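You operate a simulated robot arm through the tools that you are given. There is no shell and no other tool. Be economical: measure what you need, move in short steps, check, and stop when the job is done.

You are at the controls of a simulated two-armed robot. One attempt, no reset.

JOB
Fetch the steel nut and set it on the top of cooler one. Take the white cup from the upper board of the wooden shelf and leave it on the back of the sample bench. Switch the wall switch off. Do these in any order. Set down upright: cup.

It is judged by the outcome, as a careful person would: the job done as asked, and still so three seconds after it is handed in. It fails if anything else is knocked over, pushed out of place, dropped, spilled or broken.

ROBOT AND FRAMES
Two 7-joint arms with two-finger parallel grippers on one trunk, on a base that drives. Base frame: it is fixed to the floor where the robot stands at the start and does not move with it; the origin is under the middle of the robot, x ahead of it, y to its left, z up. Readings come in m, rad, newtons and seconds.
The left shoulder is at the start at [0.02, 0.17, 1.222], the right one opposite. With the tool pointing down near the work surface each hand reaches from about 0.1 to 0.48 m from the robot's upright axis, wherever it stands, measured 20 degrees to its own side. Places, roughly: back of the sample bench [-2, -0.9, 0.8]; cup [-1.5, 1.25, 1.25]; steel nut (5x4x4 cm) [0.8, 0, 0.5]; top of cooler one (26x22 cm) [1.58, -1, 0.62]; wall switch [-2.4, -0.2, 1.3]. Payload 3.8 kg a hand.
The TCP of each hand is the grasp point between the finger pads, 0.03 m short of the fingertips. In the tool frame z runs along the fingers and y along their closing line. The gripper opens to 0.11 m. The fingers are 0.02 m wide and 0.01 m thick; the gripper's body (0.048 by 0.112 m) begins 0.055 m behind the TCP.
Orientation is that of the tool frame in the base frame, as a unit quaternion [x, y, z, w]. With the fingers straight down and closing along the base's y, the tool's x points along the base's -x, its y along +y and its z along -z.

CONTROLS
- The arms move only by the tool jog_arm. It takes "left_series", "right_series" or both (then of equal length, played together; a hand with none holds still); each is a list of rows, each a list of 7 numbers: the shift along the base's x, y, z in m, then the turn, a rotation vector about the base's x, y, z in rad, then the gripper command, from -1 (fully open) to 1 (shut), values between in proportion. In form: [[x, y, z, ax, ay, az, claw], ...]. A call has 1 to 20 rows; each row is the pose to reach, as a shift and turn from the pose commanded when the call began. Rows are played at 5 a second. More than 0.05 m and 0.15 rad between two rows, or a gripper value outside its range, and nothing of the call is played. A pose out of reach is approached as far as the arm can. The call stops where the force on the tool passes 40 N (or 10 N more than at its start, if that is more) or the arm is blocked; 0.2 s more then pass. Each finger travels about 0.072 m/s and halts on what it meets, pressing with about 23 N; the grip force reading is that of the motor and also rises with nothing between the fingers. The clock runs only during rows and for 0.2 s after the last one: add rows that repeat a pose to give the fingers time. The reply holds the time, the measured pose of the TCP, the force on the tool along the base axes, the opening and the grip force, in the units named above and with some noise, with the torque about the TCP (base axes, N m) and any sound that the robot's microphone picked up.
- Cameras (640 x 400 px; columns grow to the right, rows downward): "scene" is now at [0.0933, -0.0007, 1.3452]; the picture's right is [0.02, -1.00, 0.00], its down [-0.82, -0.01, -0.57] and it looks along [0.57, 0.01, -0.82] (base axes); focal length 264 px, centre (320, 200). "left" rides on the left gripper at [0.072, -0.017, -0.103] in its tool frame; the picture's right is [0.23, 0.97, 0.00], its down [-0.76, 0.18, -0.62] and it looks along [-0.61, 0.14, 0.78] (tool axes); focal length 222 px, centre (320, 200). "right" rides on the right gripper at [0.072, 0.017, -0.103] in its tool frame; the picture's right is [-0.23, 0.97, 0.00], its down [-0.76, -0.18, -0.62] and it looks along [-0.61, -0.14, 0.78] (tool axes); focal length 222 px, centre (320, 200). There is no depth. A picture from a camera that has moved, and an enlarged one, comes with that camera's place and axes in the base frame and with its lens.
- snapshot(camera): a new picture of that camera. It takes no simulated time.
- move_column(by): slides the trunk up (or, below 0, down) by that many m; the arms and the scene camera ride with it, the base frame stays. It gives what a move gives, with no picture.
- roll_base(legs): drives the robot by 1 to 6 legs, each [ahead, turn to the left] in m and rad, along the robot's own axes; the way and the turn of a leg run together, so that a leg with both is an arc; at most 1.5 m and 3.142 rad a leg. The arms and the cameras ride along, it lands a little off, and it stops where it bumps. It gives what a move gives.
- head_to(pan, tilt): turns the head with the scene camera to pan (to the left, within 1.396 rad either way) and tilt (down, from -0.506 to 1.204), counted from straight ahead of the robot. It gives what a move gives.
- enlarge(camera, box): a new picture of the part [left, top, right, bottom] of that camera's present view, enlarged. It takes no simulated time.
- close_job(): hands the job in; it is judged then, once.

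Work in short steps. Places have to be worked out from the pictures, the camera data and where the tool is seen: move nearer, look again, correct. Check each grasp and each placing, and mend what went wrong. You have 165 turns and 138 pictures in all, those below and enlarged ones among them. Open the grippers and draw the arms clear of the work before you hand the job in, unless the task says otherwise; then end with one line.

The tools are called after "Emit:" as name(argument=value, ...) on one line, values as JSON. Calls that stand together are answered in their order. jog_arm: Moves the arms, as the interface text tells. Its arguments: {"type":"object","properties":{"left_series":{"type":"array","items":{"type":"array","items":{"type":"number"}}},"right_series":{"type":"array","items":{"type":"array","items":{"type":"number"}}}},"required":[]} The other tools are called the same way: move_column (by) slides the trunk up or down; roll_base (legs) drives the base; head_to (pan, tilt) turns the head that bears the scene camera; snapshot (camera) takes a picture; enlarge (camera, box) takes an enlarged picture of a part of a camera's view; close_job () hands the job in.

At the start:

```text
t: 0.0
left_ee_pos: [0.3746, 0.1926, 0.8203]
left_tool_rot: [0.0, 1.0, 0.0, 0.0]
left_force: [0.1, 0.5, -0.2]
left_wrist_torque: [0.02, 0.01, -0.01]
left_finger_gap: 0.1103
left_finger_force: 0.0
right_ee_pos: [0.3334, -0.1282, 0.8311]
right_tool_rot: [0.001, 1.0, 0.0, 0.0]
right_force: [0.6, 0.8, -0.6]
right_wrist_torque: [0.01, 0.02, 0.05]
right_finger_gap: 0.1099
right_finger_force: 0.1
trunk travel left (down, up): [-0.319, 0.251]
robot x, y, heading: [0.0011, 0.0011, 0.004]
head pan, tilt: [0.017, 0.96]
```

scene: 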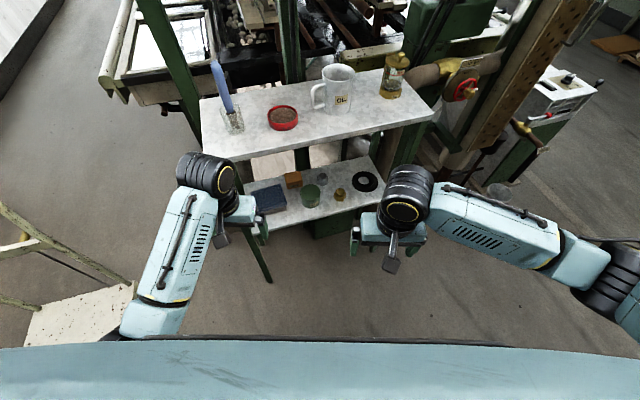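
right: 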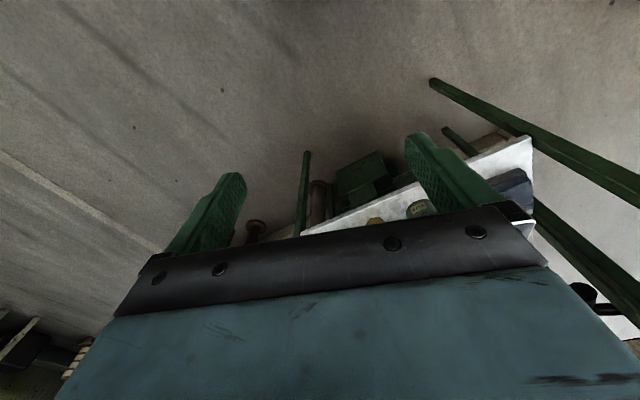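
left: 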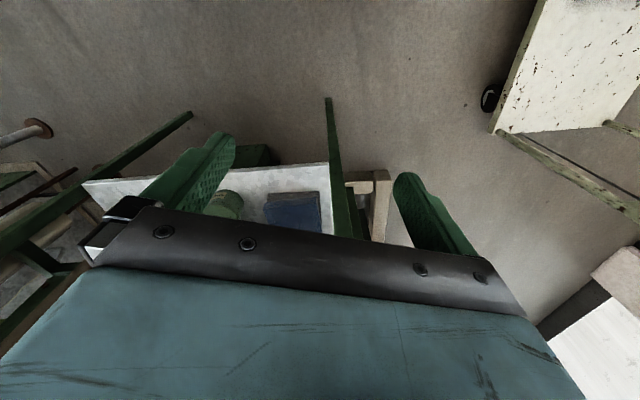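

The scene shows a two-level shelf ahead, with small items on its lower board. I enlarge it to identify the nut.

Emit:
enlarge(camera="scene", box=[220, 140, 400, 250])

Emit:
head_to(pan=0, tilt=0.4)

Emit:
snapshot(camera="scene")

```text
3.56 times, centred on (310, 195) of scene
camera zoom: at [0.0933, -0.0007, 1.3452], right [0.02, -1.0, 0.0], down [-0.82, -0.01, -0.57], along [0.57, 0.01, -0.82], focal length 940 px, centre (356, 218)
```

zoom: 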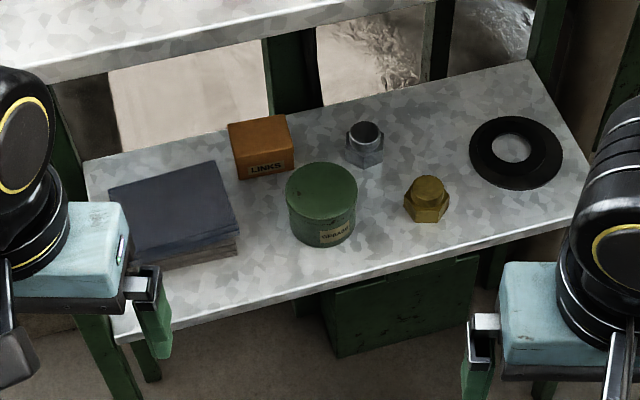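

```text
t: 1.0
left_ee_pos: [0.3755, 0.1911, 0.8193]
left_tool_rot: [0.0, 1.0, 0.0, 0.0]
left_force: [0.3, 0.0, -0.1]
left_wrist_torque: [-0.03, -0.03, -0.02]
left_finger_gap: 0.1102
left_finger_force: 0.0
right_ee_pos: [0.333, -0.1273, 0.83]
right_tool_rot: [0.0, 1.0, 0.0, 0.0]
right_force: [-0.1, -0.1, -0.4]
right_wrist_torque: [0.0, 0.02, 0.0]
right_finger_gap: 0.1101
right_finger_force: 0.0
trunk travel left (down, up): [-0.319, 0.251]
robot x, y, heading: [-0.0004, 0.0022, 0.001]
head pan, tilt: [0.0, 0.4]
```

```text
133 pictures are left
camera scene: at [0.1139, -0.0019, 1.3925], right [0.0, -1.0, 0.0], down [-0.39, 0.0, -0.92], along [0.92, 0.0, -0.39], focal length 264 px, centre (320, 200)
```

scene: 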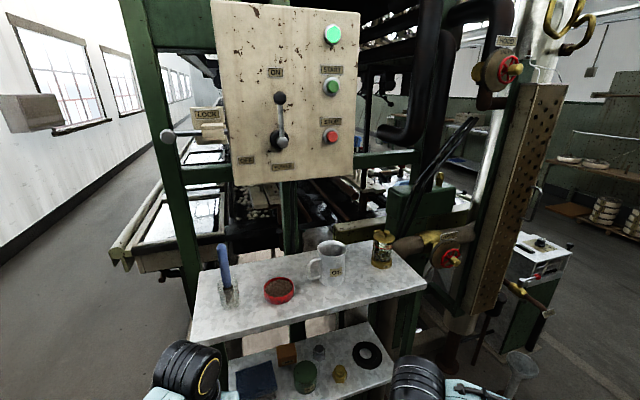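

The grey nut sits behind the green can, near x=0.78, y=0, with a brass decoy beside it. I look around next to locate the cooler and other places.

Emit:
head_to(pan=-0.7, tilt=0.5)

Emit:
snapshot(camera="scene")

Emit:
head_to(pan=1.39, tilt=0.5)

Emit:
snapshot(camera="scene")

Emit:
head_to(pan=-1.39, tilt=0.5)

Emit:
snapshot(camera="scene")

```text
t: 2.0
left_ee_pos: [0.3754, 0.1924, 0.8207]
left_tool_rot: [0.0, 1.0, 0.001, 0.0]
left_force: [-0.6, 0.2, -0.3]
left_wrist_torque: [-0.02, -0.01, 0.0]
left_finger_gap: 0.11
left_finger_force: 0.1
right_ee_pos: [0.3334, -0.1275, 0.8302]
right_tool_rot: [0.0, 1.0, 0.0, 0.0]
right_force: [-0.2, 0.1, -0.5]
right_wrist_torque: [-0.02, 0.01, 0.0]
right_finger_gap: 0.1099
right_finger_force: 0.1
trunk travel left (down, up): [-0.319, 0.251]
robot x, y, heading: [-0.001, -0.0026, -0.005]
head pan, tilt: [-0.7, 0.499]
```

```text
132 pictures are left
camera scene: at [0.0908, -0.0604, 1.3834], right [-0.64, -0.77, 0.0], down [-0.37, 0.31, -0.88], along [0.67, -0.56, -0.48], focal length 264 px, centre (320, 200)
```

scene: 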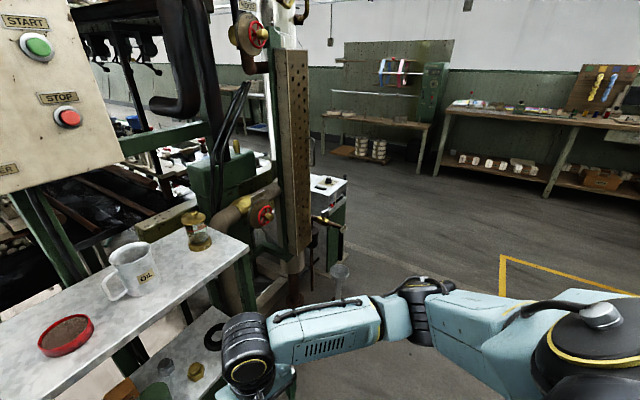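

```text
t: 4.0
left_ee_pos: [0.3745, 0.1931, 0.8206]
left_tool_rot: [0.0, 1.0, 0.001, 0.001]
left_force: [-0.4, 0.0, -0.9]
left_wrist_torque: [0.0, 0.04, 0.0]
left_finger_gap: 0.1102
left_finger_force: 0.1
right_ee_pos: [0.3328, -0.1265, 0.8307]
right_tool_rot: [0.0, 1.0, 0.0, 0.0]
right_force: [0.0, -0.8, 0.4]
right_wrist_torque: [-0.02, -0.03, 0.01]
right_finger_gap: 0.1099
right_finger_force: 0.0
trunk travel left (down, up): [-0.319, 0.251]
robot x, y, heading: [0.0044, -0.003, 0.003]
head pan, tilt: [1.389, 0.499]
```

```text
131 pictures are left
camera scene: at [0.0377, 0.0876, 1.3834], right [0.98, -0.18, 0.0], down [-0.09, -0.47, -0.88], along [0.16, 0.86, -0.48], focal length 264 px, centre (320, 200)
```

scene: 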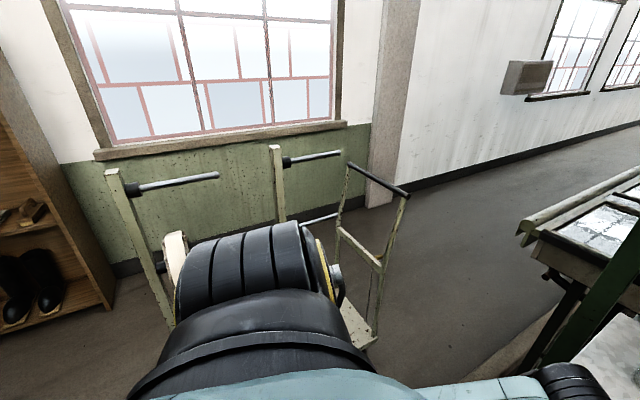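

```text
t: 6.5
left_ee_pos: [0.3751, 0.1922, 0.8203]
left_tool_rot: [-0.001, 1.0, 0.0, 0.0]
left_force: [0.1, 0.4, 0.7]
left_wrist_torque: [0.02, 0.01, 0.0]
left_finger_gap: 0.11
left_finger_force: 0.0
right_ee_pos: [0.3326, -0.1268, 0.8309]
right_tool_rot: [0.0, 1.0, 0.0, 0.0]
right_force: [0.3, 0.0, 0.3]
right_wrist_torque: [-0.02, 0.0, -0.01]
right_finger_gap: 0.1099
right_finger_force: 0.0
trunk travel left (down, up): [-0.319, 0.251]
robot x, y, heading: [-0.0007, 0.0011, -0.002]
head pan, tilt: [-1.389, 0.499]
```

```text
130 pictures are left
camera scene: at [0.0377, -0.0914, 1.3834], right [-0.98, -0.18, 0.0], down [-0.09, 0.47, -0.88], along [0.16, -0.86, -0.48], focal length 264 px, centre (320, 200)
```

scene: 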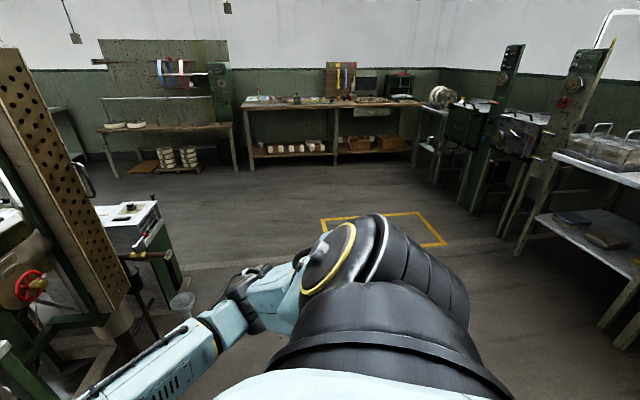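

Cooler one is the white-topped box at right front. The shelf is yawed about -0.29 rad, and the clearest approach to the nut is from the front-right at heading ~0.6, pitched. I tuck the hands back, then drive to a standoff.

Emit:
jog_arm(left_series=[[-0.04, 0, 0, 0, 0, 0, -1], [-0.08, 0, 0, 0, 0, 0, -1], [-0.11, 0, 0, 0, 0, 0, -1]], right_series=[[-0.03, 0, 0, 0, 0, 0, -1], [-0.05, 0, 0, 0, 0, 0, -1], [-0.07, 0, 0, 0, 0, 0, -1]])

Emit:
roll_base(legs=[[0, -0.85], [0.33, 0], [0, 1.45]])

Emit:
head_to(pan=0, tilt=0.85)

Emit:
snapshot(camera="scene")

```text
t: 7.3
left_ee_pos: [0.2679, 0.1909, 0.8205]
left_tool_rot: [0.0, 1.0, 0.0, 0.002]
left_force: [-0.4, -0.4, -0.3]
left_wrist_torque: [-0.01, 0.01, -0.01]
left_finger_gap: 0.1099
left_finger_force: 0.1
right_ee_pos: [0.2596, -0.1284, 0.8322]
right_tool_rot: [0.0, 1.0, 0.0, 0.0]
right_force: [-0.2, -0.5, 0.3]
right_wrist_torque: [0.0, 0.0, 0.02]
right_finger_gap: 0.11
right_finger_force: 0.1
trunk travel left (down, up): [-0.319, 0.251]
robot x, y, heading: [-0.0041, -0.0005, 0.002]
head pan, tilt: [-1.389, 0.499]
```

```text
t: 15.3
left_ee_pos: [0.3267, 0.0644, 0.8201]
left_tool_rot: [-0.302, 0.953, -0.001, 0.0]
left_force: [-0.2, -0.2, 0.4]
left_wrist_torque: [-0.05, -0.04, -0.03]
left_finger_gap: 0.1099
left_finger_force: 0.2
right_ee_pos: [0.505, -0.2024, 0.832]
right_tool_rot: [-0.304, 0.953, 0.0, 0.001]
right_force: [-0.2, 0.1, -0.3]
right_wrist_torque: [0.03, 0.01, 0.01]
right_finger_gap: 0.1098
right_finger_force: 0.0
trunk travel left (down, up): [-0.319, 0.251]
robot x, y, heading: [0.2138, -0.2471, 0.617]
head pan, tilt: [-1.389, 0.499]
```

```text
t: 16.8
left_ee_pos: [0.3269, 0.0632, 0.821]
left_tool_rot: [-0.302, 0.953, 0.0, 0.0]
left_force: [0.1, -0.1, 0.1]
left_wrist_torque: [0.03, -0.01, 0.01]
left_finger_gap: 0.1101
left_finger_force: 0.1
right_ee_pos: [0.5043, -0.2019, 0.8305]
right_tool_rot: [-0.303, 0.953, 0.001, 0.0]
right_force: [1.2, 0.1, -1.1]
right_wrist_torque: [0.02, -0.04, 0.0]
right_finger_gap: 0.11
right_finger_force: 0.0
trunk travel left (down, up): [-0.319, 0.251]
robot x, y, heading: [0.2173, -0.2465, 0.617]
head pan, tilt: [0.0, 0.85]
```

```text
129 pictures are left
camera scene: at [0.2984, -0.1929, 1.3534], right [0.58, -0.82, 0.0], down [-0.61, -0.43, -0.66], along [0.54, 0.38, -0.75], focal length 264 px, centre (320, 200)
```

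scene: 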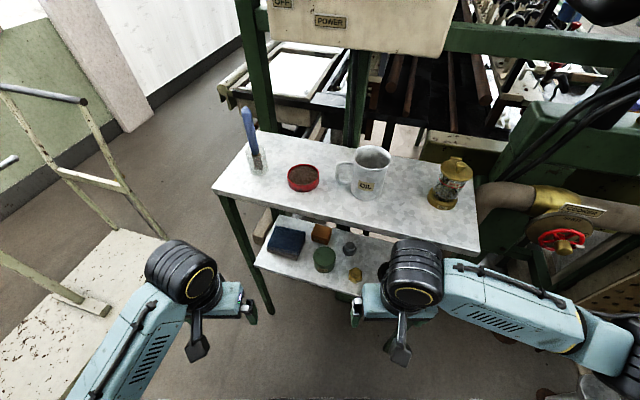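

Triangulating the two views puts the upper board's top near z≈0.90. I enlarge the nut area to triangulate the nut as well.

Emit:
enlarge(camera="scene", box=[250, 210, 410, 310])

```text
4.00 times, centred on (330, 260) of scene
camera zoom: at [0.2984, -0.1929, 1.3534], right [0.58, -0.82, 0.0], down [-0.61, -0.43, -0.66], along [0.54, 0.38, -0.75], focal length 1058 px, centre (280, -40)
```

zoom: 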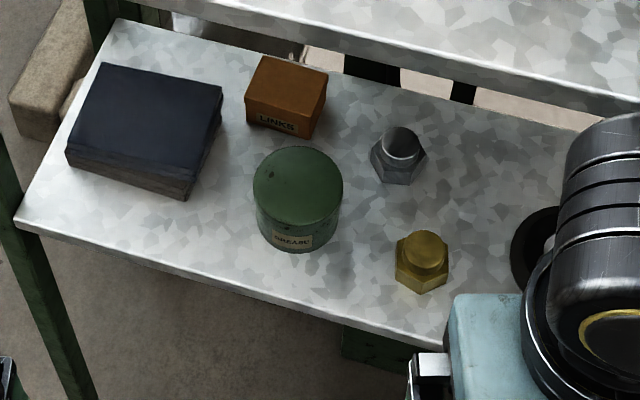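

The nut is near (0.766, 0.003, ~0.52) with board top near 0.50. I lower the trunk 0.2, then pitch the right hand about 42° forward to a start point on a diagonal approach line.

Emit:
move_column(by=-0.2)

Emit:
jog_arm(right_series=[[0.01, 0.01, 0.02, 0.065, -0.09, 0, -1], [0.02, 0.02, 0.04, 0.13, -0.18, 0, -1], [0.03, 0.03, 0.06, 0.195, -0.27, 0, -1], [0.04, 0.04, 0.08, 0.26, -0.36, 0, -1], [0.05, 0.05, 0.1, 0.325, -0.45, 0, -1], [0.06, 0.06, 0.12, 0.39, -0.54, 0, -1], [0.075, 0.075, 0.12, 0.425, -0.597, 0, -1]])

Emit:
snapshot(camera="right")

Emit:
snapshot(camera="scene")

```text
t: 19.0
left_ee_pos: [0.3264, 0.065, 0.6204]
left_tool_rot: [-0.302, 0.953, -0.001, 0.0]
left_force: [-0.6, -0.3, -0.5]
left_wrist_torque: [0.03, 0.0, 0.0]
left_finger_gap: 0.11
left_finger_force: 0.0
right_ee_pos: [0.5041, -0.2023, 0.6309]
right_tool_rot: [-0.303, 0.953, -0.001, -0.001]
right_force: [0.4, -0.3, 1.0]
right_wrist_torque: [0.0, 0.0, 0.01]
right_finger_gap: 0.1101
right_finger_force: 0.1
trunk travel left (down, up): [-0.119, 0.451]
robot x, y, heading: [0.2152, -0.2441, 0.613]
head pan, tilt: [0.0, 0.85]
```

```text
t: 20.6
left_ee_pos: [0.3269, 0.065, 0.6204]
left_tool_rot: [-0.303, 0.953, 0.0, 0.0]
left_force: [-0.4, 0.9, 0.2]
left_wrist_torque: [-0.02, -0.02, 0.04]
left_finger_gap: 0.1098
left_finger_force: 0.0
right_ee_pos: [0.5781, -0.1275, 0.7515]
right_tool_rot: [-0.283, 0.89, 0.109, 0.342]
right_force: [0.4, -0.9, 0.1]
right_wrist_torque: [0.0, -0.01, -0.02]
right_finger_gap: 0.1099
right_finger_force: 0.0
trunk travel left (down, up): [-0.119, 0.451]
robot x, y, heading: [0.2177, -0.2512, 0.616]
head pan, tilt: [0.0, 0.85]
```

```text
127 pictures are left
camera right: at [0.4663, -0.1859, 0.7803], right [-0.42, 0.89, 0.15], down [0.22, -0.06, 0.97], along [0.88, 0.45, -0.17], focal length 222 px, centre (320, 200)
```

right: 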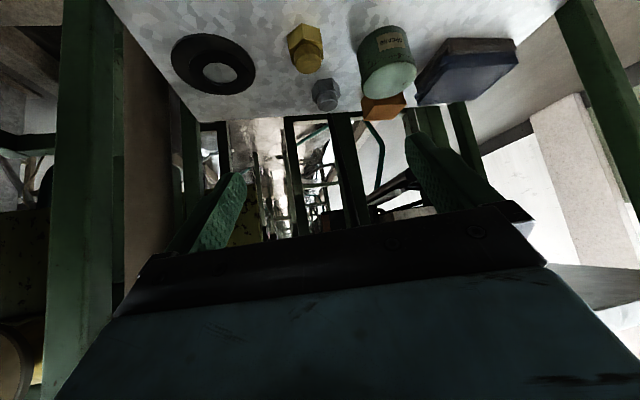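

```text
126 pictures are left
camera scene: at [0.2984, -0.1928, 1.1534], right [0.58, -0.82, 0.0], down [-0.61, -0.43, -0.66], along [0.54, 0.38, -0.75], focal length 264 px, centre (320, 200)
```

scene: 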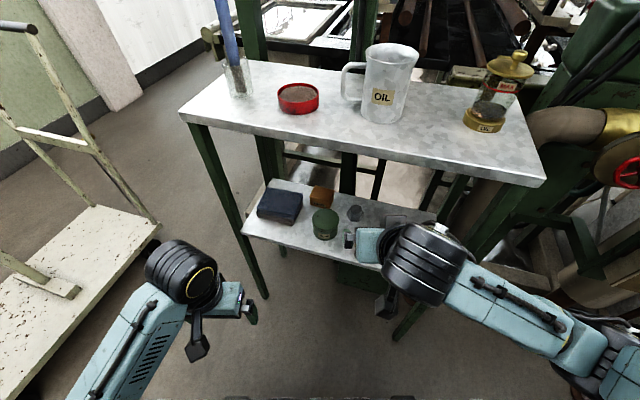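

The nut is confirmed near (0.77, 0.01, 0.52). I move most of the way along the diagonal and look.

Emit:
jog_arm(right_series=[[0.023, 0.0165, -0.0245, 0, 0, 0, -1], [0.046, 0.033, -0.049, 0, 0, 0, -1], [0.069, 0.05, -0.0735, 0, 0, 0, -1], [0.092, 0.066, -0.098, 0, 0, 0, -1], [0.115, 0.083, -0.123, 0, 0, 0, -1], [0.137, 0.099, -0.147, 0, 0, 0, -1]])

Emit:
snapshot(camera="right")

Emit:
snapshot(camera="scene")

```text
t: 22.0
left_ee_pos: [0.3255, 0.0627, 0.6206]
left_tool_rot: [-0.302, 0.953, 0.001, 0.001]
left_force: [0.3, -0.2, -1.0]
left_wrist_torque: [0.03, 0.01, -0.01]
left_finger_gap: 0.11
left_finger_force: 0.1
right_ee_pos: [0.7156, -0.0264, 0.6151]
right_tool_rot: [-0.281, 0.887, 0.117, 0.347]
right_force: [-5.9, -5.1, 28.8]
right_wrist_torque: [1.36, 0.81, 0.45]
right_finger_gap: 0.1093
right_finger_force: 0.1
trunk travel left (down, up): [-0.119, 0.451]
robot x, y, heading: [0.2152, -0.2479, 0.614]
head pan, tilt: [0.0, 0.85]
```

```text
125 pictures are left
camera right: at [0.6037, -0.085, 0.6407], right [-0.43, 0.89, 0.17], down [0.22, -0.08, 0.97], along [0.88, 0.45, -0.16], focal length 222 px, centre (320, 200)
```

right: 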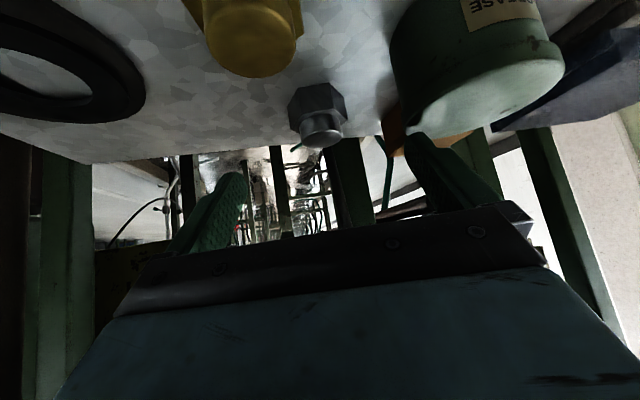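

```text
124 pictures are left
camera scene: at [0.2959, -0.1945, 1.1541], right [0.58, -0.82, 0.0], down [-0.61, -0.43, -0.66], along [0.54, 0.38, -0.75], focal length 264 px, centre (320, 200)
```

scene: 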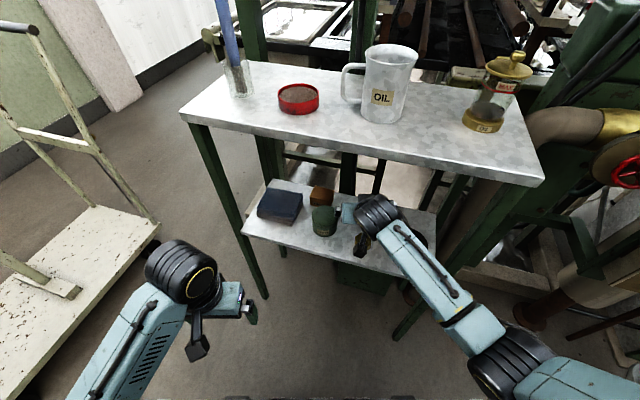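

The reading shows ~29 N upward: the open left finger rests on the grease can's rim (top ≈0.60). I back off along the axis and check the can.

Emit:
jog_arm(right_series=[[-0.022, -0.016, 0.035, 0, 0, 0, -1], [-0.045, -0.032, 0.07, 0, 0, 0, -1], [-0.09, -0.063, 0.1, 0, 0, 0, -1]])

Emit:
snapshot(camera="right")

Emit:
enlarge(camera="scene", box=[240, 160, 400, 260])

```text
refused: row 3 steps farther than a row can; nothing moved
```

```text
123 pictures are left
camera right: at [0.6037, -0.085, 0.6407], right [-0.43, 0.89, 0.17], down [0.22, -0.08, 0.97], along [0.88, 0.45, -0.16], focal length 222 px, centre (320, 200)
```

right: 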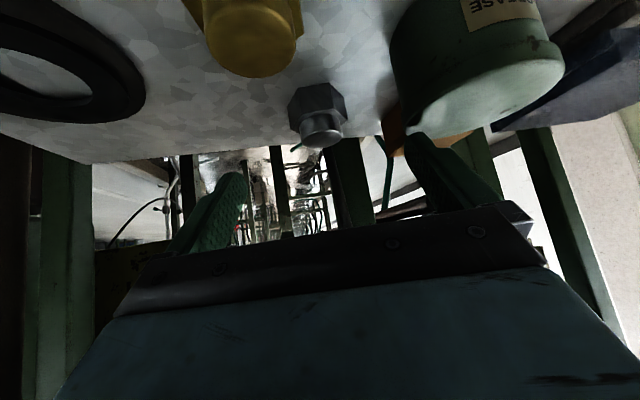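

```text
4.00 times, centred on (320, 210) of scene
camera zoom: at [0.2959, -0.1945, 1.1541], right [0.58, -0.82, 0.0], down [-0.61, -0.43, -0.66], along [0.54, 0.38, -0.75], focal length 1058 px, centre (320, 160)
```

zoom: 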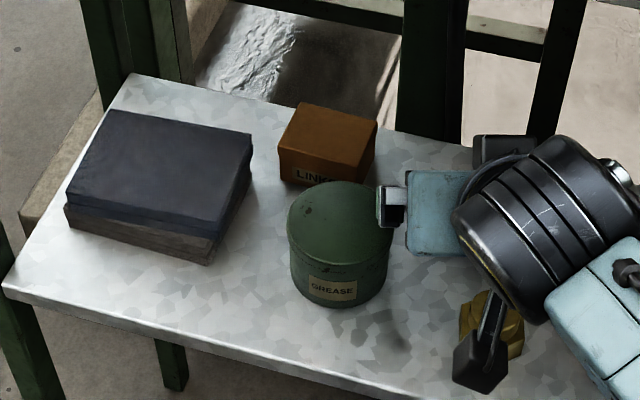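

The can looks undisturbed, and the wrist camera hanging beneath would also threaten the brass nut. I'll back out fully, then flip the hand 180° so the camera rides on top.

Emit:
jog_arm(right_series=[[-0.02, -0.014, 0.03, 0, 0, 0, -1], [-0.043, -0.03, 0.06, 0, 0, 0, -1], [-0.066, -0.047, 0.085, 0, 0, 0, -1], [-0.089, -0.064, 0.11, 0, 0, 0, -1], [-0.112, -0.081, 0.13, 0, 0, 0, -1], [-0.137, -0.099, 0.14, 0, 0, 0, -1], [-0.16, -0.115, 0.14, -0.065, 0.09, 0, -1], [-0.18, -0.13, 0.14, -0.13, 0.18, 0, -1], [-0.195, -0.145, 0.14, -0.195, 0.27, 0, -1], [-0.21, -0.16, 0.14, -0.26, 0.36, 0, -1], [-0.22, -0.17, 0.14, -0.325, 0.45, 0, -1], [-0.23, -0.18, 0.14, -0.39, 0.54, 0, -1], [-0.24, -0.19, 0.14, -0.425, 0.597, 0, -1]])

Emit:
enlarge(camera="scene", box=[240, 160, 440, 285])

```text
t: 25.0
left_ee_pos: [0.3262, 0.0642, 0.6196]
left_tool_rot: [-0.303, 0.953, 0.0, 0.0]
left_force: [0.1, -0.7, 0.0]
left_wrist_torque: [-0.01, -0.05, 0.01]
left_finger_gap: 0.1099
left_finger_force: 0.0
right_ee_pos: [0.4662, -0.2469, 0.6577]
right_tool_rot: [-0.305, 0.951, -0.032, 0.024]
right_force: [-0.3, -0.7, 0.3]
right_wrist_torque: [-0.01, 0.03, -0.01]
right_finger_gap: 0.1098
right_finger_force: 0.1
right hand out of reach, approached as far as the arm can: row 10, 11, 12, 13
trunk travel left (down, up): [-0.119, 0.451]
robot x, y, heading: [0.2172, -0.2513, 0.615]
head pan, tilt: [0.0, 0.85]
stopped in row 13 (right hand): the arm was blocked; the commanded pose is now the measured one
```

```text
3.20 times, centred on (340, 222) of scene
camera zoom: at [0.2984, -0.1929, 1.1534], right [0.58, -0.82, 0.0], down [-0.61, -0.43, -0.66], along [0.54, 0.38, -0.75], focal length 846 px, centre (256, 128)
```

zoom: 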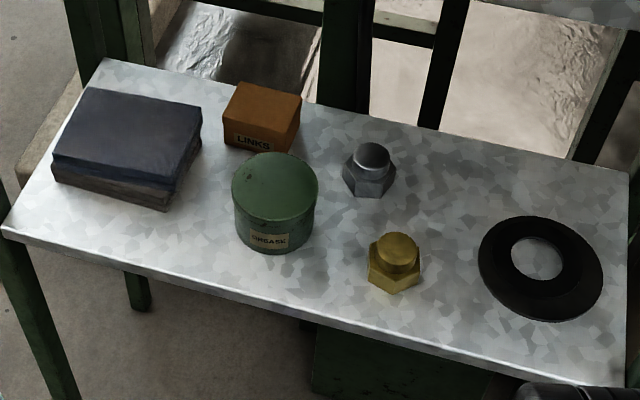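

The clear view gives nut (0.757, 0.003), top-board level ≈0.515, can (0.664, 0.047) with top ≈0.58, and all items undisturbed. I move the hand out to free space and turn it about the vertical so the camera will be on top.

Emit:
jog_arm(right_series=[[0.02, 0.02, 0.03, 0, 0, 0, -1], [0.035, 0.035, 0.06, 0, 0, 0, -1]])

Emit:
jog_arm(right_series=[[0, 0, 0, 0, 0, -0.145, -0.5], [0, 0, 0, 0, 0, -0.29, -0.5], [0, 0, 0, 0, 0, -0.435, -0.5], [0, 0, 0, 0, 0, -0.58, -0.5], [0, 0, 0, 0, 0, -0.725, -0.5], [0, 0, 0, 0, 0, -0.87, -0.5], [0, 0, 0, 0, 0, -1.015, -0.5], [0, 0, 0, 0, 0, -1.16, -0.5], [0, 0, 0, 0, 0, -1.305, -0.5], [0, 0, 0, 0, 0, -1.45, -0.5], [0, 0, 0, 0, 0, -1.595, -0.5], [0, 0, 0, 0, 0, -1.74, -0.5], [0, 0, 0, 0, 0, -1.885, -0.5], [0, 0, 0, 0, 0, -2.03, -0.5], [0, 0, 0, 0, 0, -2.175, -0.5], [0, 0, 0, 0, 0, -2.32, -0.5], [0, 0, 0, 0, 0, -2.465, -0.5], [0, 0, 0, 0, 0, -2.61, -0.5], [0, 0, 0, 0, 0, -2.755, -0.5]])

Emit:
snapshot(camera="scene")

```text
t: 25.8
left_ee_pos: [0.3263, 0.0632, 0.6215]
left_tool_rot: [-0.303, 0.953, 0.0, 0.0]
left_force: [-0.3, -0.2, 0.6]
left_wrist_torque: [0.02, 0.01, 0.01]
left_finger_gap: 0.1098
left_finger_force: 0.0
right_ee_pos: [0.4792, -0.2541, 0.6509]
right_tool_rot: [-0.319, 0.945, -0.069, 0.022]
right_force: [0.1, 0.3, 0.6]
right_wrist_torque: [0.03, 0.01, 0.03]
right_finger_gap: 0.1102
right_finger_force: 0.0
right hand out of reach, approached as far as the arm can: row 1, 2
trunk travel left (down, up): [-0.119, 0.451]
robot x, y, heading: [0.2126, -0.2494, 0.616]
head pan, tilt: [0.0, 0.85]
stopped in row 2 (right hand): the arm was blocked; the commanded pose is now the measured one
```

```text
t: 29.8
left_ee_pos: [0.3263, 0.0634, 0.6203]
left_tool_rot: [-0.303, 0.953, 0.0, 0.0]
left_force: [-0.2, 0.1, -0.6]
left_wrist_torque: [0.01, -0.03, -0.04]
left_finger_gap: 0.1099
left_finger_force: 0.1
right_ee_pos: [0.475, -0.2587, 0.6264]
right_tool_rot: [0.865, 0.498, -0.031, -0.048]
right_force: [-0.6, 0.4, 1.0]
right_wrist_torque: [0.03, -0.01, -0.01]
right_finger_gap: 0.0826
right_finger_force: 0.1
right hand out of reach, approached as far as the arm can: row 3, 4, 5, 6, 7, 8, 9, 10, 11, 12, 13, 14, 15, 16, 17, 18, 19
trunk travel left (down, up): [-0.119, 0.451]
robot x, y, heading: [0.2127, -0.2499, 0.617]
head pan, tilt: [0.0, 0.85]
```

```text
120 pictures are left
camera scene: at [0.2984, -0.1929, 1.1534], right [0.58, -0.82, 0.0], down [-0.61, -0.43, -0.66], along [0.54, 0.38, -0.75], focal length 264 px, centre (320, 200)
```

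scene: 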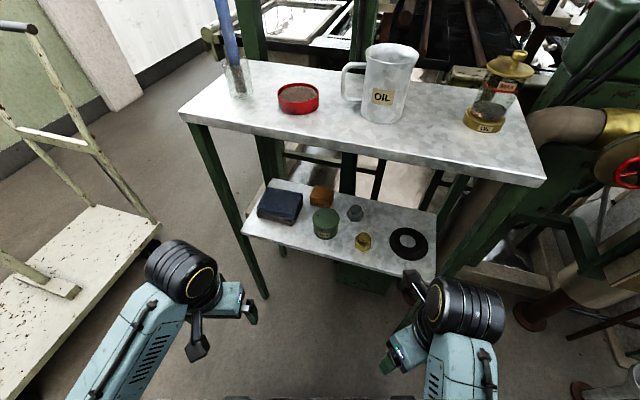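

The hand is flipped (yaw −2.1, i.e. flipped heading ≈1.04). I now try raising it toward the start point of the approach.

Emit:
jog_arm(right_series=[[0.01, 0.01, 0.03, 0, 0, 0, -0.5], [0.02, 0.02, 0.06, 0, 0, 0, -0.5], [0.03, 0.03, 0.09, 0, 0, 0, -0.5]])

```text
t: 30.6
left_ee_pos: [0.3261, 0.0635, 0.6203]
left_tool_rot: [-0.302, 0.953, 0.0, 0.001]
left_force: [-0.5, -0.3, -0.1]
left_wrist_torque: [0.0, -0.02, 0.02]
left_finger_gap: 0.1101
left_finger_force: 0.1
right_ee_pos: [0.4719, -0.2497, 0.6239]
right_tool_rot: [0.866, 0.497, -0.035, -0.044]
right_force: [0.3, 0.4, -0.5]
right_wrist_torque: [0.0, -0.05, -0.01]
right_finger_gap: 0.0825
right_finger_force: 0.1
right hand out of reach, approached as far as the arm can: row 1, 2, 3
trunk travel left (down, up): [-0.119, 0.451]
robot x, y, heading: [0.2153, -0.2462, 0.615]
head pan, tilt: [0.0, 0.85]
```

The vertical pose is at the arm's fold limit, so pitching forward is needed first. I combine the pitch to 45° at heading 0.95 with the move to the approach start.

Emit:
jog_arm(right_series=[[0.01, 0.0, 0.01, 0.088, -0.075, -0.019, -0.5], [0.025, 0.01, 0.03, 0.176, -0.15, -0.037, -0.5], [0.045, 0.02, 0.05, 0.264, -0.225, -0.056, -0.5], [0.07, 0.03, 0.075, 0.352, -0.3, -0.074, -0.5], [0.1, 0.04, 0.1, 0.44, -0.374, -0.093, -0.5], [0.125, 0.05, 0.125, 0.528, -0.449, -0.111, -0.5], [0.153, 0.061, 0.154, 0.616, -0.524, -0.13, -0.5], [0.153, 0.061, 0.154, 0.616, -0.524, -0.13, -0.5]])

Emit:
snapshot(camera="right")

Emit:
snapshot(camera="scene")

```text
t: 32.4
left_ee_pos: [0.3284, 0.0637, 0.6204]
left_tool_rot: [-0.303, 0.953, 0.001, 0.0]
left_force: [0.6, -0.3, -0.5]
left_wrist_torque: [0.03, -0.01, -0.01]
left_finger_gap: 0.11
left_finger_force: 0.0
right_ee_pos: [0.6246, -0.1854, 0.7787]
right_tool_rot: [0.818, 0.431, 0.337, -0.179]
right_force: [-0.2, -0.6, 1.1]
right_wrist_torque: [0.02, 0.04, -0.03]
right_finger_gap: 0.0823
right_finger_force: 0.0
right hand out of reach, approached as far as the arm can: row 4, 6
trunk travel left (down, up): [-0.119, 0.451]
robot x, y, heading: [0.2152, -0.2486, 0.611]
head pan, tilt: [0.0, 0.85]
```

```text
119 pictures are left
camera right: at [0.6261, -0.2134, 0.9018], right [0.71, -0.68, -0.16], down [-0.7, -0.71, -0.09], along [-0.05, 0.18, -0.98], focal length 222 px, centre (320, 200)
```

right: 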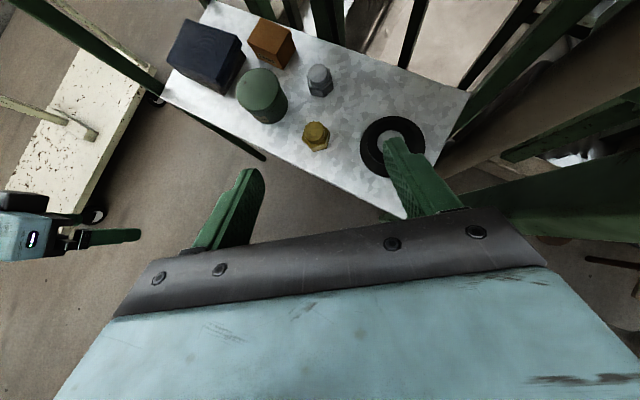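

```text
118 pictures are left
camera scene: at [0.2984, -0.1929, 1.1534], right [0.58, -0.82, 0.0], down [-0.61, -0.43, -0.66], along [0.54, 0.38, -0.75], focal length 264 px, centre (320, 200)
```

scene: 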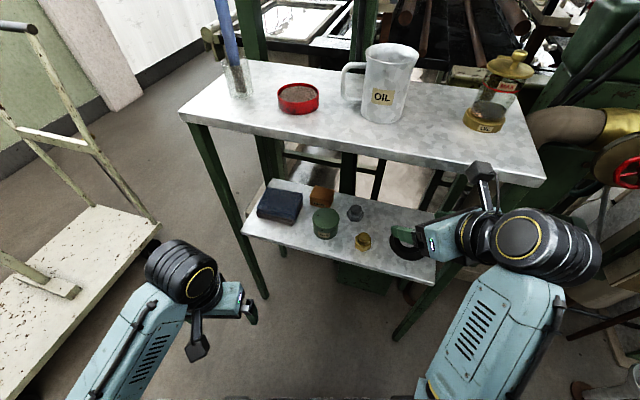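

The camera would hit the upper board's front edge if I went diagonally now, so I first drop 0.085 straight down. The wrist view confirms the nut near (0.755, 0.005).

Emit:
jog_arm(right_series=[[0, 0, -0.03, 0, 0, 0, -0.5], [0, 0, -0.06, 0, 0, 0, -0.5], [0, 0, -0.085, 0, 0, 0, -0.5], [0.025, 0.035, -0.105, 0, 0, 0, -0.5], [0.05, 0.07, -0.13, 0, 0, 0, -0.5], [0.075, 0.105, -0.16, 0, 0, 0, -0.5]])

Emit:
snapshot(camera="right")

Emit:
snapshot(camera="scene")

```text
refused: row 6 steps farther than a row can; nothing moved
```

```text
117 pictures are left
camera right: at [0.6261, -0.2134, 0.9018], right [0.71, -0.68, -0.16], down [-0.7, -0.71, -0.09], along [-0.05, 0.18, -0.98], focal length 222 px, centre (320, 200)
```

right: 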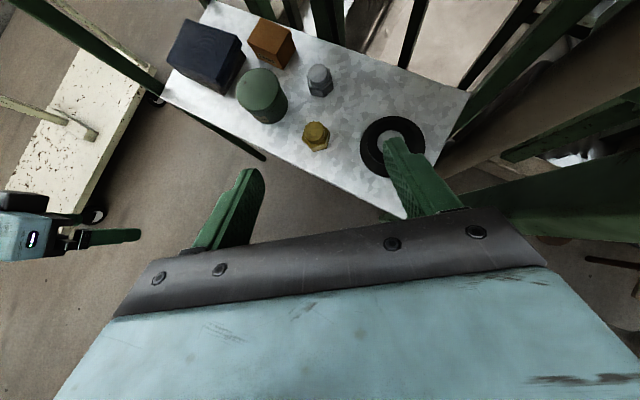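

```text
116 pictures are left
camera scene: at [0.2984, -0.1929, 1.1534], right [0.58, -0.82, 0.0], down [-0.61, -0.43, -0.66], along [0.54, 0.38, -0.75], focal length 264 px, centre (320, 200)
```

scene: 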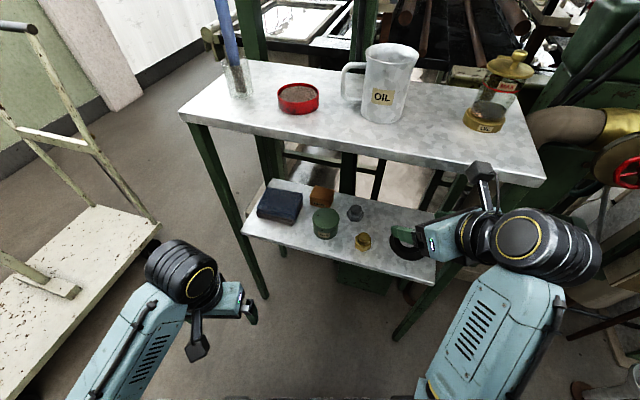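

Row 6 stepped slightly too far; I resend with finer steps.

Emit:
jog_arm(right_series=[[0, 0, -0.03, 0, 0, 0, -0.5], [0, 0, -0.06, 0, 0, 0, -0.5], [0, 0, -0.09, 0, 0, 0, -0.5], [0.02, 0.028, -0.1, 0, 0, 0, -0.5], [0.04, 0.056, -0.115, 0, 0, 0, -0.5], [0.06, 0.084, -0.135, 0, 0, 0, -0.5], [0.075, 0.105, -0.15, 0, 0, 0, -0.5]])

Emit:
snapshot(camera="right")

Emit:
snapshot(camera="scene")

```text
t: 34.0
left_ee_pos: [0.3256, 0.0638, 0.6195]
left_tool_rot: [-0.302, 0.953, 0.001, 0.0]
left_force: [0.2, 0.1, 0.2]
left_wrist_torque: [0.0, 0.0, -0.02]
left_finger_gap: 0.1099
left_finger_force: 0.0
right_ee_pos: [0.7011, -0.0766, 0.6311]
right_tool_rot: [0.816, 0.427, 0.343, -0.187]
right_force: [-0.4, -0.1, 0.6]
right_wrist_torque: [0.0, 0.04, 0.01]
right_finger_gap: 0.0824
right_finger_force: 0.1
trunk travel left (down, up): [-0.119, 0.451]
robot x, y, heading: [0.2164, -0.2478, 0.618]
head pan, tilt: [0.0, 0.85]
```

```text
115 pictures are left
camera right: at [0.7012, -0.1079, 0.7547], right [0.71, -0.68, -0.17], down [-0.7, -0.7, -0.11], along [-0.05, 0.2, -0.98], focal length 222 px, centre (320, 200)
```

right: 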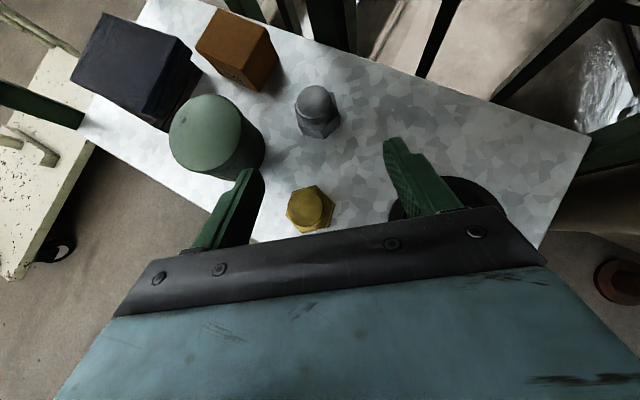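

```text
114 pictures are left
camera scene: at [0.2984, -0.1927, 1.1534], right [0.58, -0.82, 0.0], down [-0.61, -0.43, -0.66], along [0.54, 0.38, -0.75], focal length 264 px, centre (320, 200)
```

scene: 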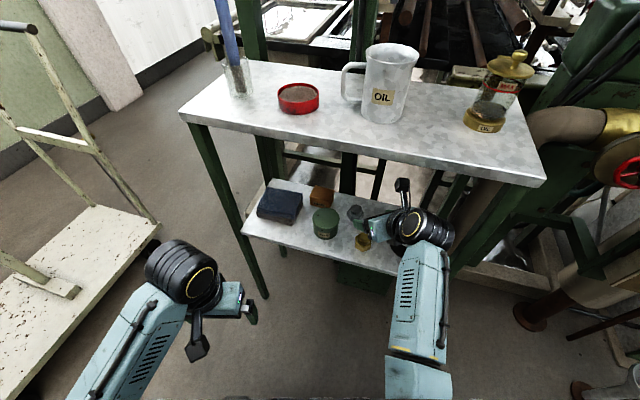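

The view is good: nut at about (0.754, 0.005), fingers straddle it in line. I advance and descend to the grasp pose, without closing.

Emit:
jog_arm(right_series=[[0.015, 0.021, -0.012, 0, 0, 0, -0.5], [0.03, 0.042, -0.028, 0, 0, 0, -0.5], [0.043, 0.061, -0.05, 0, 0, 0, -0.5], [0.05, 0.07, -0.07, 0, 0, 0, -0.5], [0.056, 0.079, -0.084, 0, 0, 0, -0.5]])

Emit:
snapshot(camera="right")

```text
t: 35.1
left_ee_pos: [0.3242, 0.0606, 0.623]
left_tool_rot: [-0.301, 0.954, 0.001, 0.003]
left_force: [0.4, -0.2, -0.4]
left_wrist_torque: [0.05, -0.02, 0.0]
left_finger_gap: 0.1102
left_finger_force: 0.1
right_ee_pos: [0.761, -0.0183, 0.5569]
right_tool_rot: [0.818, 0.421, 0.349, -0.179]
right_force: [-18.9, -23.4, 43.6]
right_wrist_torque: [0.97, 1.74, 1.26]
right_finger_gap: 0.0831
right_finger_force: 1.0
trunk travel left (down, up): [-0.119, 0.451]
robot x, y, heading: [0.2132, -0.2488, 0.614]
head pan, tilt: [0.0, 0.85]
stopped in row 5 (right hand): the force on the tool passed its limit at 240 N (the readings are from after the stop); the commanded pose is now the measured one
```

```text
113 pictures are left
camera right: at [0.7591, -0.0485, 0.6813], right [0.7, -0.69, -0.16], down [-0.71, -0.69, -0.12], along [-0.03, 0.2, -0.98], focal length 222 px, centre (320, 200)
```

right: 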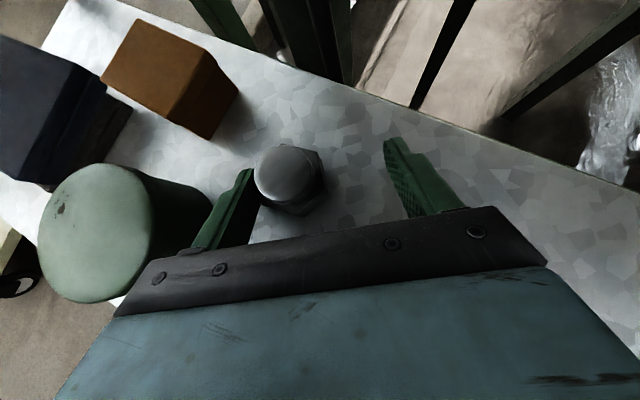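

The left fingertip landed on the nut's hex flange (hand ended ~2 cm right of the nut), and the nut has not moved visibly. I back off along the tool axis and re-look.

Emit:
jog_arm(right_series=[[-0.01, -0.014, 0.018, 0, 0, 0, -0.5], [-0.02, -0.029, 0.035, 0, 0, 0, -0.5]])

Emit:
snapshot(camera="right")

Emit:
enlarge(camera="scene", box=[240, 160, 440, 285])

```text
t: 35.7
left_ee_pos: [0.3263, 0.0621, 0.6209]
left_tool_rot: [-0.302, 0.953, 0.0, -0.001]
left_force: [0.7, 0.0, 0.1]
left_wrist_torque: [0.0, -0.01, -0.01]
left_finger_gap: 0.1098
left_finger_force: 0.0
right_ee_pos: [0.7438, -0.0507, 0.5841]
right_tool_rot: [0.819, 0.425, 0.345, -0.172]
right_force: [0.3, 0.1, -0.5]
right_wrist_torque: [0.0, 0.03, 0.0]
right_finger_gap: 0.0824
right_finger_force: 0.0
trunk travel left (down, up): [-0.119, 0.451]
robot x, y, heading: [0.2159, -0.2515, 0.614]
head pan, tilt: [0.0, 0.85]
```

```text
112 pictures are left
camera right: at [0.7429, -0.0794, 0.7084], right [0.7, -0.7, -0.15], down [-0.71, -0.7, -0.1], along [-0.03, 0.18, -0.98], focal length 222 px, centre (320, 200)
```

right: 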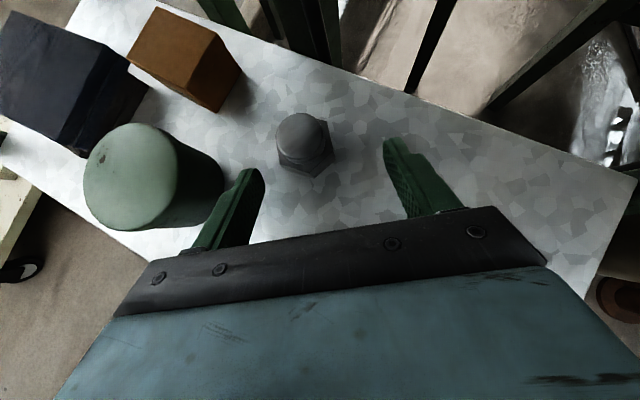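

```text
3.20 times, centred on (340, 222) of scene
camera zoom: at [0.2978, -0.1936, 1.1533], right [0.58, -0.82, 0.0], down [-0.61, -0.43, -0.66], along [0.54, 0.38, -0.75], focal length 846 px, centre (256, 128)
```

zoom: 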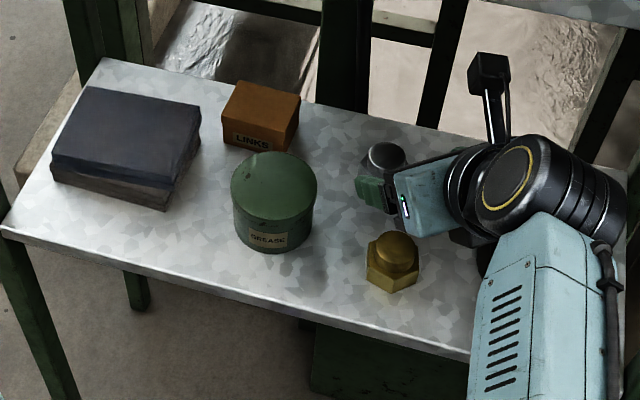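

The nut got pushed ~1 cm to (0.762, −0.007); the can and brass nut look unmoved. I reposition above it with lateral correction, then check before descending.

Emit:
jog_arm(right_series=[[0.0, 0.015, 0.016, 0, 0, 0, -0.6], [0.01, 0.032, 0.016, 0, 0, 0, -0.6], [0.018, 0.0437, 0.016, 0, 0, 0, -0.6], [0.018, 0.0437, 0.016, 0, 0, 0, -0.6]])

Emit:
snapshot(camera="right")

```text
t: 36.7
left_ee_pos: [0.3262, 0.0618, 0.6203]
left_tool_rot: [-0.301, 0.954, 0.0, 0.0]
left_force: [-0.6, -0.5, -0.6]
left_wrist_torque: [0.04, 0.02, 0.01]
left_finger_gap: 0.11
left_finger_force: 0.1
right_ee_pos: [0.7644, -0.0179, 0.5905]
right_tool_rot: [0.823, 0.425, 0.339, -0.165]
right_force: [0.3, -0.1, 0.1]
right_wrist_torque: [-0.02, 0.02, -0.04]
right_finger_gap: 0.0882
right_finger_force: 0.0
trunk travel left (down, up): [-0.119, 0.451]
robot x, y, heading: [0.2169, -0.2524, 0.605]
head pan, tilt: [0.0, 0.85]
```

```text
110 pictures are left
camera right: at [0.7631, -0.0433, 0.7149], right [0.7, -0.7, -0.14], down [-0.72, -0.69, -0.09], along [-0.04, 0.16, -0.99], focal length 222 px, centre (320, 200)
```

right: 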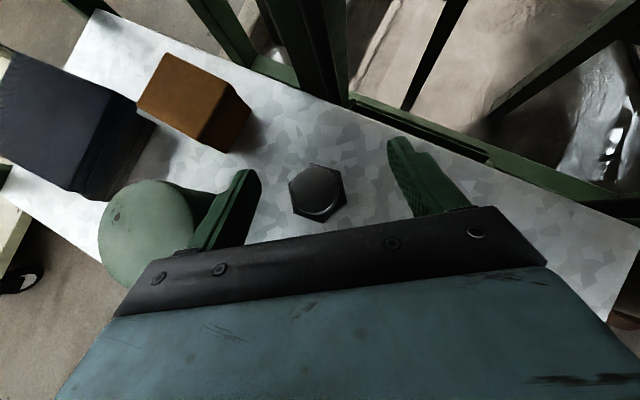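

The hand lags its command by about 1 cm, so something may be touching the arm. I look at the scene at the forearm.

Emit:
enlarge(camera="scene", box=[320, 140, 560, 290])

```text
2.67 times, centred on (440, 215) of scene
camera zoom: at [0.2978, -0.1936, 1.1534], right [0.58, -0.82, 0.0], down [-0.61, -0.43, -0.66], along [0.54, 0.38, -0.75], focal length 705 px, centre (0, 160)
```

zoom: 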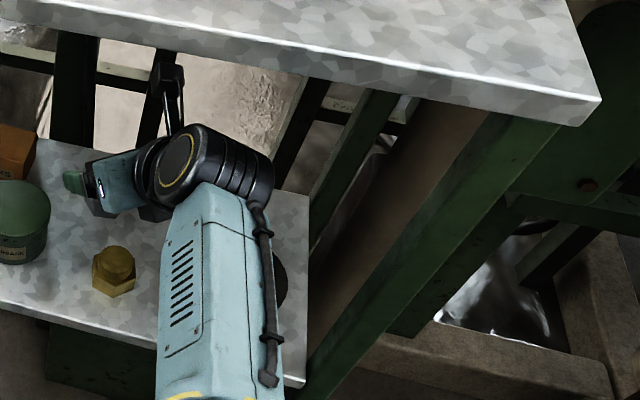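

The arm looks clear of the shelf; it's just lagging near its limits, so I correct relative to measured. The nut is at (0.759, −0.009), 1 cm left of the hand's centre: shift left, then descend.

Emit:
jog_arm(right_series=[[-0.005, 0.009, 0, 0, 0, 0, -0.6], [-0.006, 0.01, -0.012, 0, 0, 0, -0.6], [-0.006, 0.01, -0.024, 0, 0, 0, -0.6]])

Emit:
snapshot(camera="right")

```text
t: 37.5
left_ee_pos: [0.3258, 0.0627, 0.6208]
left_tool_rot: [-0.301, 0.954, 0.0, 0.0]
left_force: [0.5, -0.6, -0.1]
left_wrist_torque: [0.0, 0.02, 0.01]
left_finger_gap: 0.1101
left_finger_force: 0.1
right_ee_pos: [0.7556, -0.0081, 0.5659]
right_tool_rot: [0.822, 0.427, 0.338, -0.165]
right_force: [-0.7, -0.4, 0.4]
right_wrist_torque: [0.01, 0.01, 0.0]
right_finger_gap: 0.0881
right_finger_force: 0.1
trunk travel left (down, up): [-0.119, 0.451]
robot x, y, heading: [0.2137, -0.2533, 0.608]
head pan, tilt: [0.0, 0.85]
```

```text
108 pictures are left
camera right: at [0.7551, -0.0333, 0.6906], right [0.7, -0.7, -0.14], down [-0.71, -0.69, -0.09], along [-0.04, 0.16, -0.99], focal length 222 px, centre (320, 200)
```

right: 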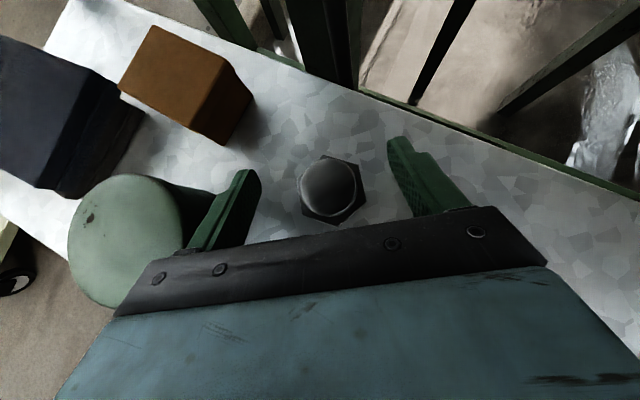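

Nut is now centred between the fingers. I descend the last 2 cm and close.

Emit:
jog_arm(right_series=[[0.001, 0.001, -0.01, 0, 0, 0, -0.6], [0.002, 0.002, -0.02, 0, 0, 0, -0.6], [0.002, 0.002, -0.02, 0, 0, 0, -0.6]])

Emit:
jog_arm(right_series=[[0, 0, 0, 0, 0, 0, -0.2], [0, 0, 0, 0, 0, 0, 0.2], [0, 0, 0, 0, 0, 0, 0.6], [0, 0, 0, 0, 0, 0, 1], [0, 0, 0, 0, 0, 0, 1], [0, 0, 0, 0, 0, 0, 1]])

Emit:
snapshot(camera="right")

```text
t: 38.1
left_ee_pos: [0.3266, 0.0614, 0.6208]
left_tool_rot: [-0.301, 0.954, 0.0, 0.001]
left_force: [-0.5, 0.3, 0.2]
left_wrist_torque: [0.01, -0.03, 0.01]
left_finger_gap: 0.1098
left_finger_force: 0.1
right_ee_pos: [0.7616, -0.01, 0.5581]
right_tool_rot: [0.82, 0.424, 0.346, -0.165]
right_force: [-12.0, -9.3, 24.6]
right_wrist_torque: [0.78, 1.1, 0.86]
right_finger_gap: 0.09
right_finger_force: 1.8
trunk travel left (down, up): [-0.119, 0.451]
robot x, y, heading: [0.2164, -0.2487, 0.608]
head pan, tilt: [0.0, 0.85]
stopped in row 2 (right hand): the force on the tool passed its limit at 87 N (the readings are from after the stop); the commanded pose is now the measured one
```

```text
t: 38.6
left_ee_pos: [0.3241, 0.062, 0.6201]
left_tool_rot: [-0.301, 0.954, 0.001, 0.001]
left_force: [0.1, 0.0, 0.0]
left_wrist_torque: [0.01, 0.04, -0.01]
left_finger_gap: 0.1096
left_finger_force: 0.1
right_ee_pos: [0.7612, -0.0066, 0.5597]
right_tool_rot: [0.821, 0.425, 0.344, -0.167]
right_force: [-9.6, -0.1, 13.9]
right_wrist_torque: [0.42, 0.5, 0.34]
right_finger_gap: 0.0482
right_finger_force: 4.2
trunk travel left (down, up): [-0.119, 0.451]
robot x, y, heading: [0.2153, -0.2514, 0.618]
head pan, tilt: [0.0, 0.85]
stopped in row 2 (right hand): the force on the tool passed its limit at 51 N (the readings are from after the stop); the commanded pose is now the measured one
```

```text
107 pictures are left
camera right: at [0.7579, -0.0329, 0.6828], right [0.7, -0.7, -0.14], down [-0.71, -0.69, -0.1], along [-0.03, 0.17, -0.98], focal length 222 px, centre (320, 200)
```

right: 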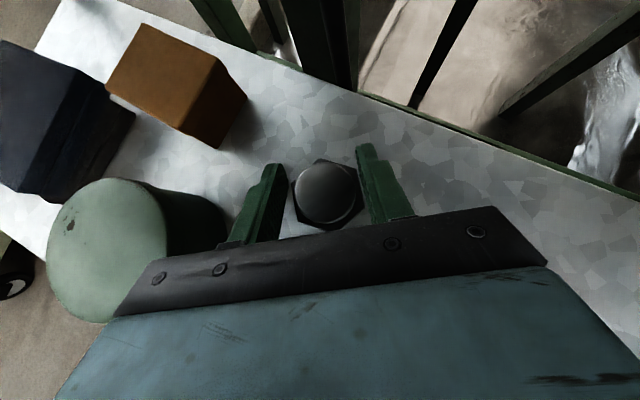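

The board top is really ≈0.528, so the fingertips were touching it. I lift a few millimetres and finish closing on the nut.

Emit:
jog_arm(right_series=[[0, 0, 0.005, 0, 0, 0, 0.1], [0, 0, 0.006, 0, 0, 0, 0.4], [0, 0, 0.006, 0, 0, 0, 0.7], [0, 0, 0.006, 0, 0, 0, 1], [0, 0, 0.006, 0, 0, 0, 1], [0, 0, 0.006, 0, 0, 0, 1]])

Emit:
snapshot(camera="right")

```text
t: 39.3
left_ee_pos: [0.3244, 0.0638, 0.6204]
left_tool_rot: [-0.302, 0.953, 0.001, 0.0]
left_force: [0.3, 0.2, 0.0]
left_wrist_torque: [0.03, 0.01, 0.02]
left_finger_gap: 0.1099
left_finger_force: 0.0
right_ee_pos: [0.7676, -0.018, 0.5591]
right_tool_rot: [0.82, 0.428, 0.345, -0.157]
right_force: [-1.0, 4.3, 12.0]
right_wrist_torque: [0.25, 0.23, 0.01]
right_finger_gap: 0.0397
right_finger_force: 23.4
trunk travel left (down, up): [-0.119, 0.451]
robot x, y, heading: [0.22, -0.248, 0.612]
head pan, tilt: [0.0, 0.85]
stopped in row 3 (right hand): the force on the tool passed its limit at 47 N (the readings are from after the stop); the commanded pose is now the measured one
```

```text
106 pictures are left
camera right: at [0.7642, -0.043, 0.6839], right [0.7, -0.7, -0.12], down [-0.71, -0.69, -0.1], along [-0.01, 0.15, -0.99], focal length 222 px, centre (320, 200)
```

right: 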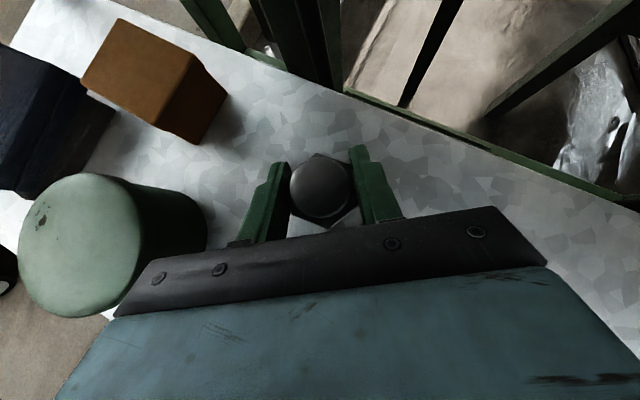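

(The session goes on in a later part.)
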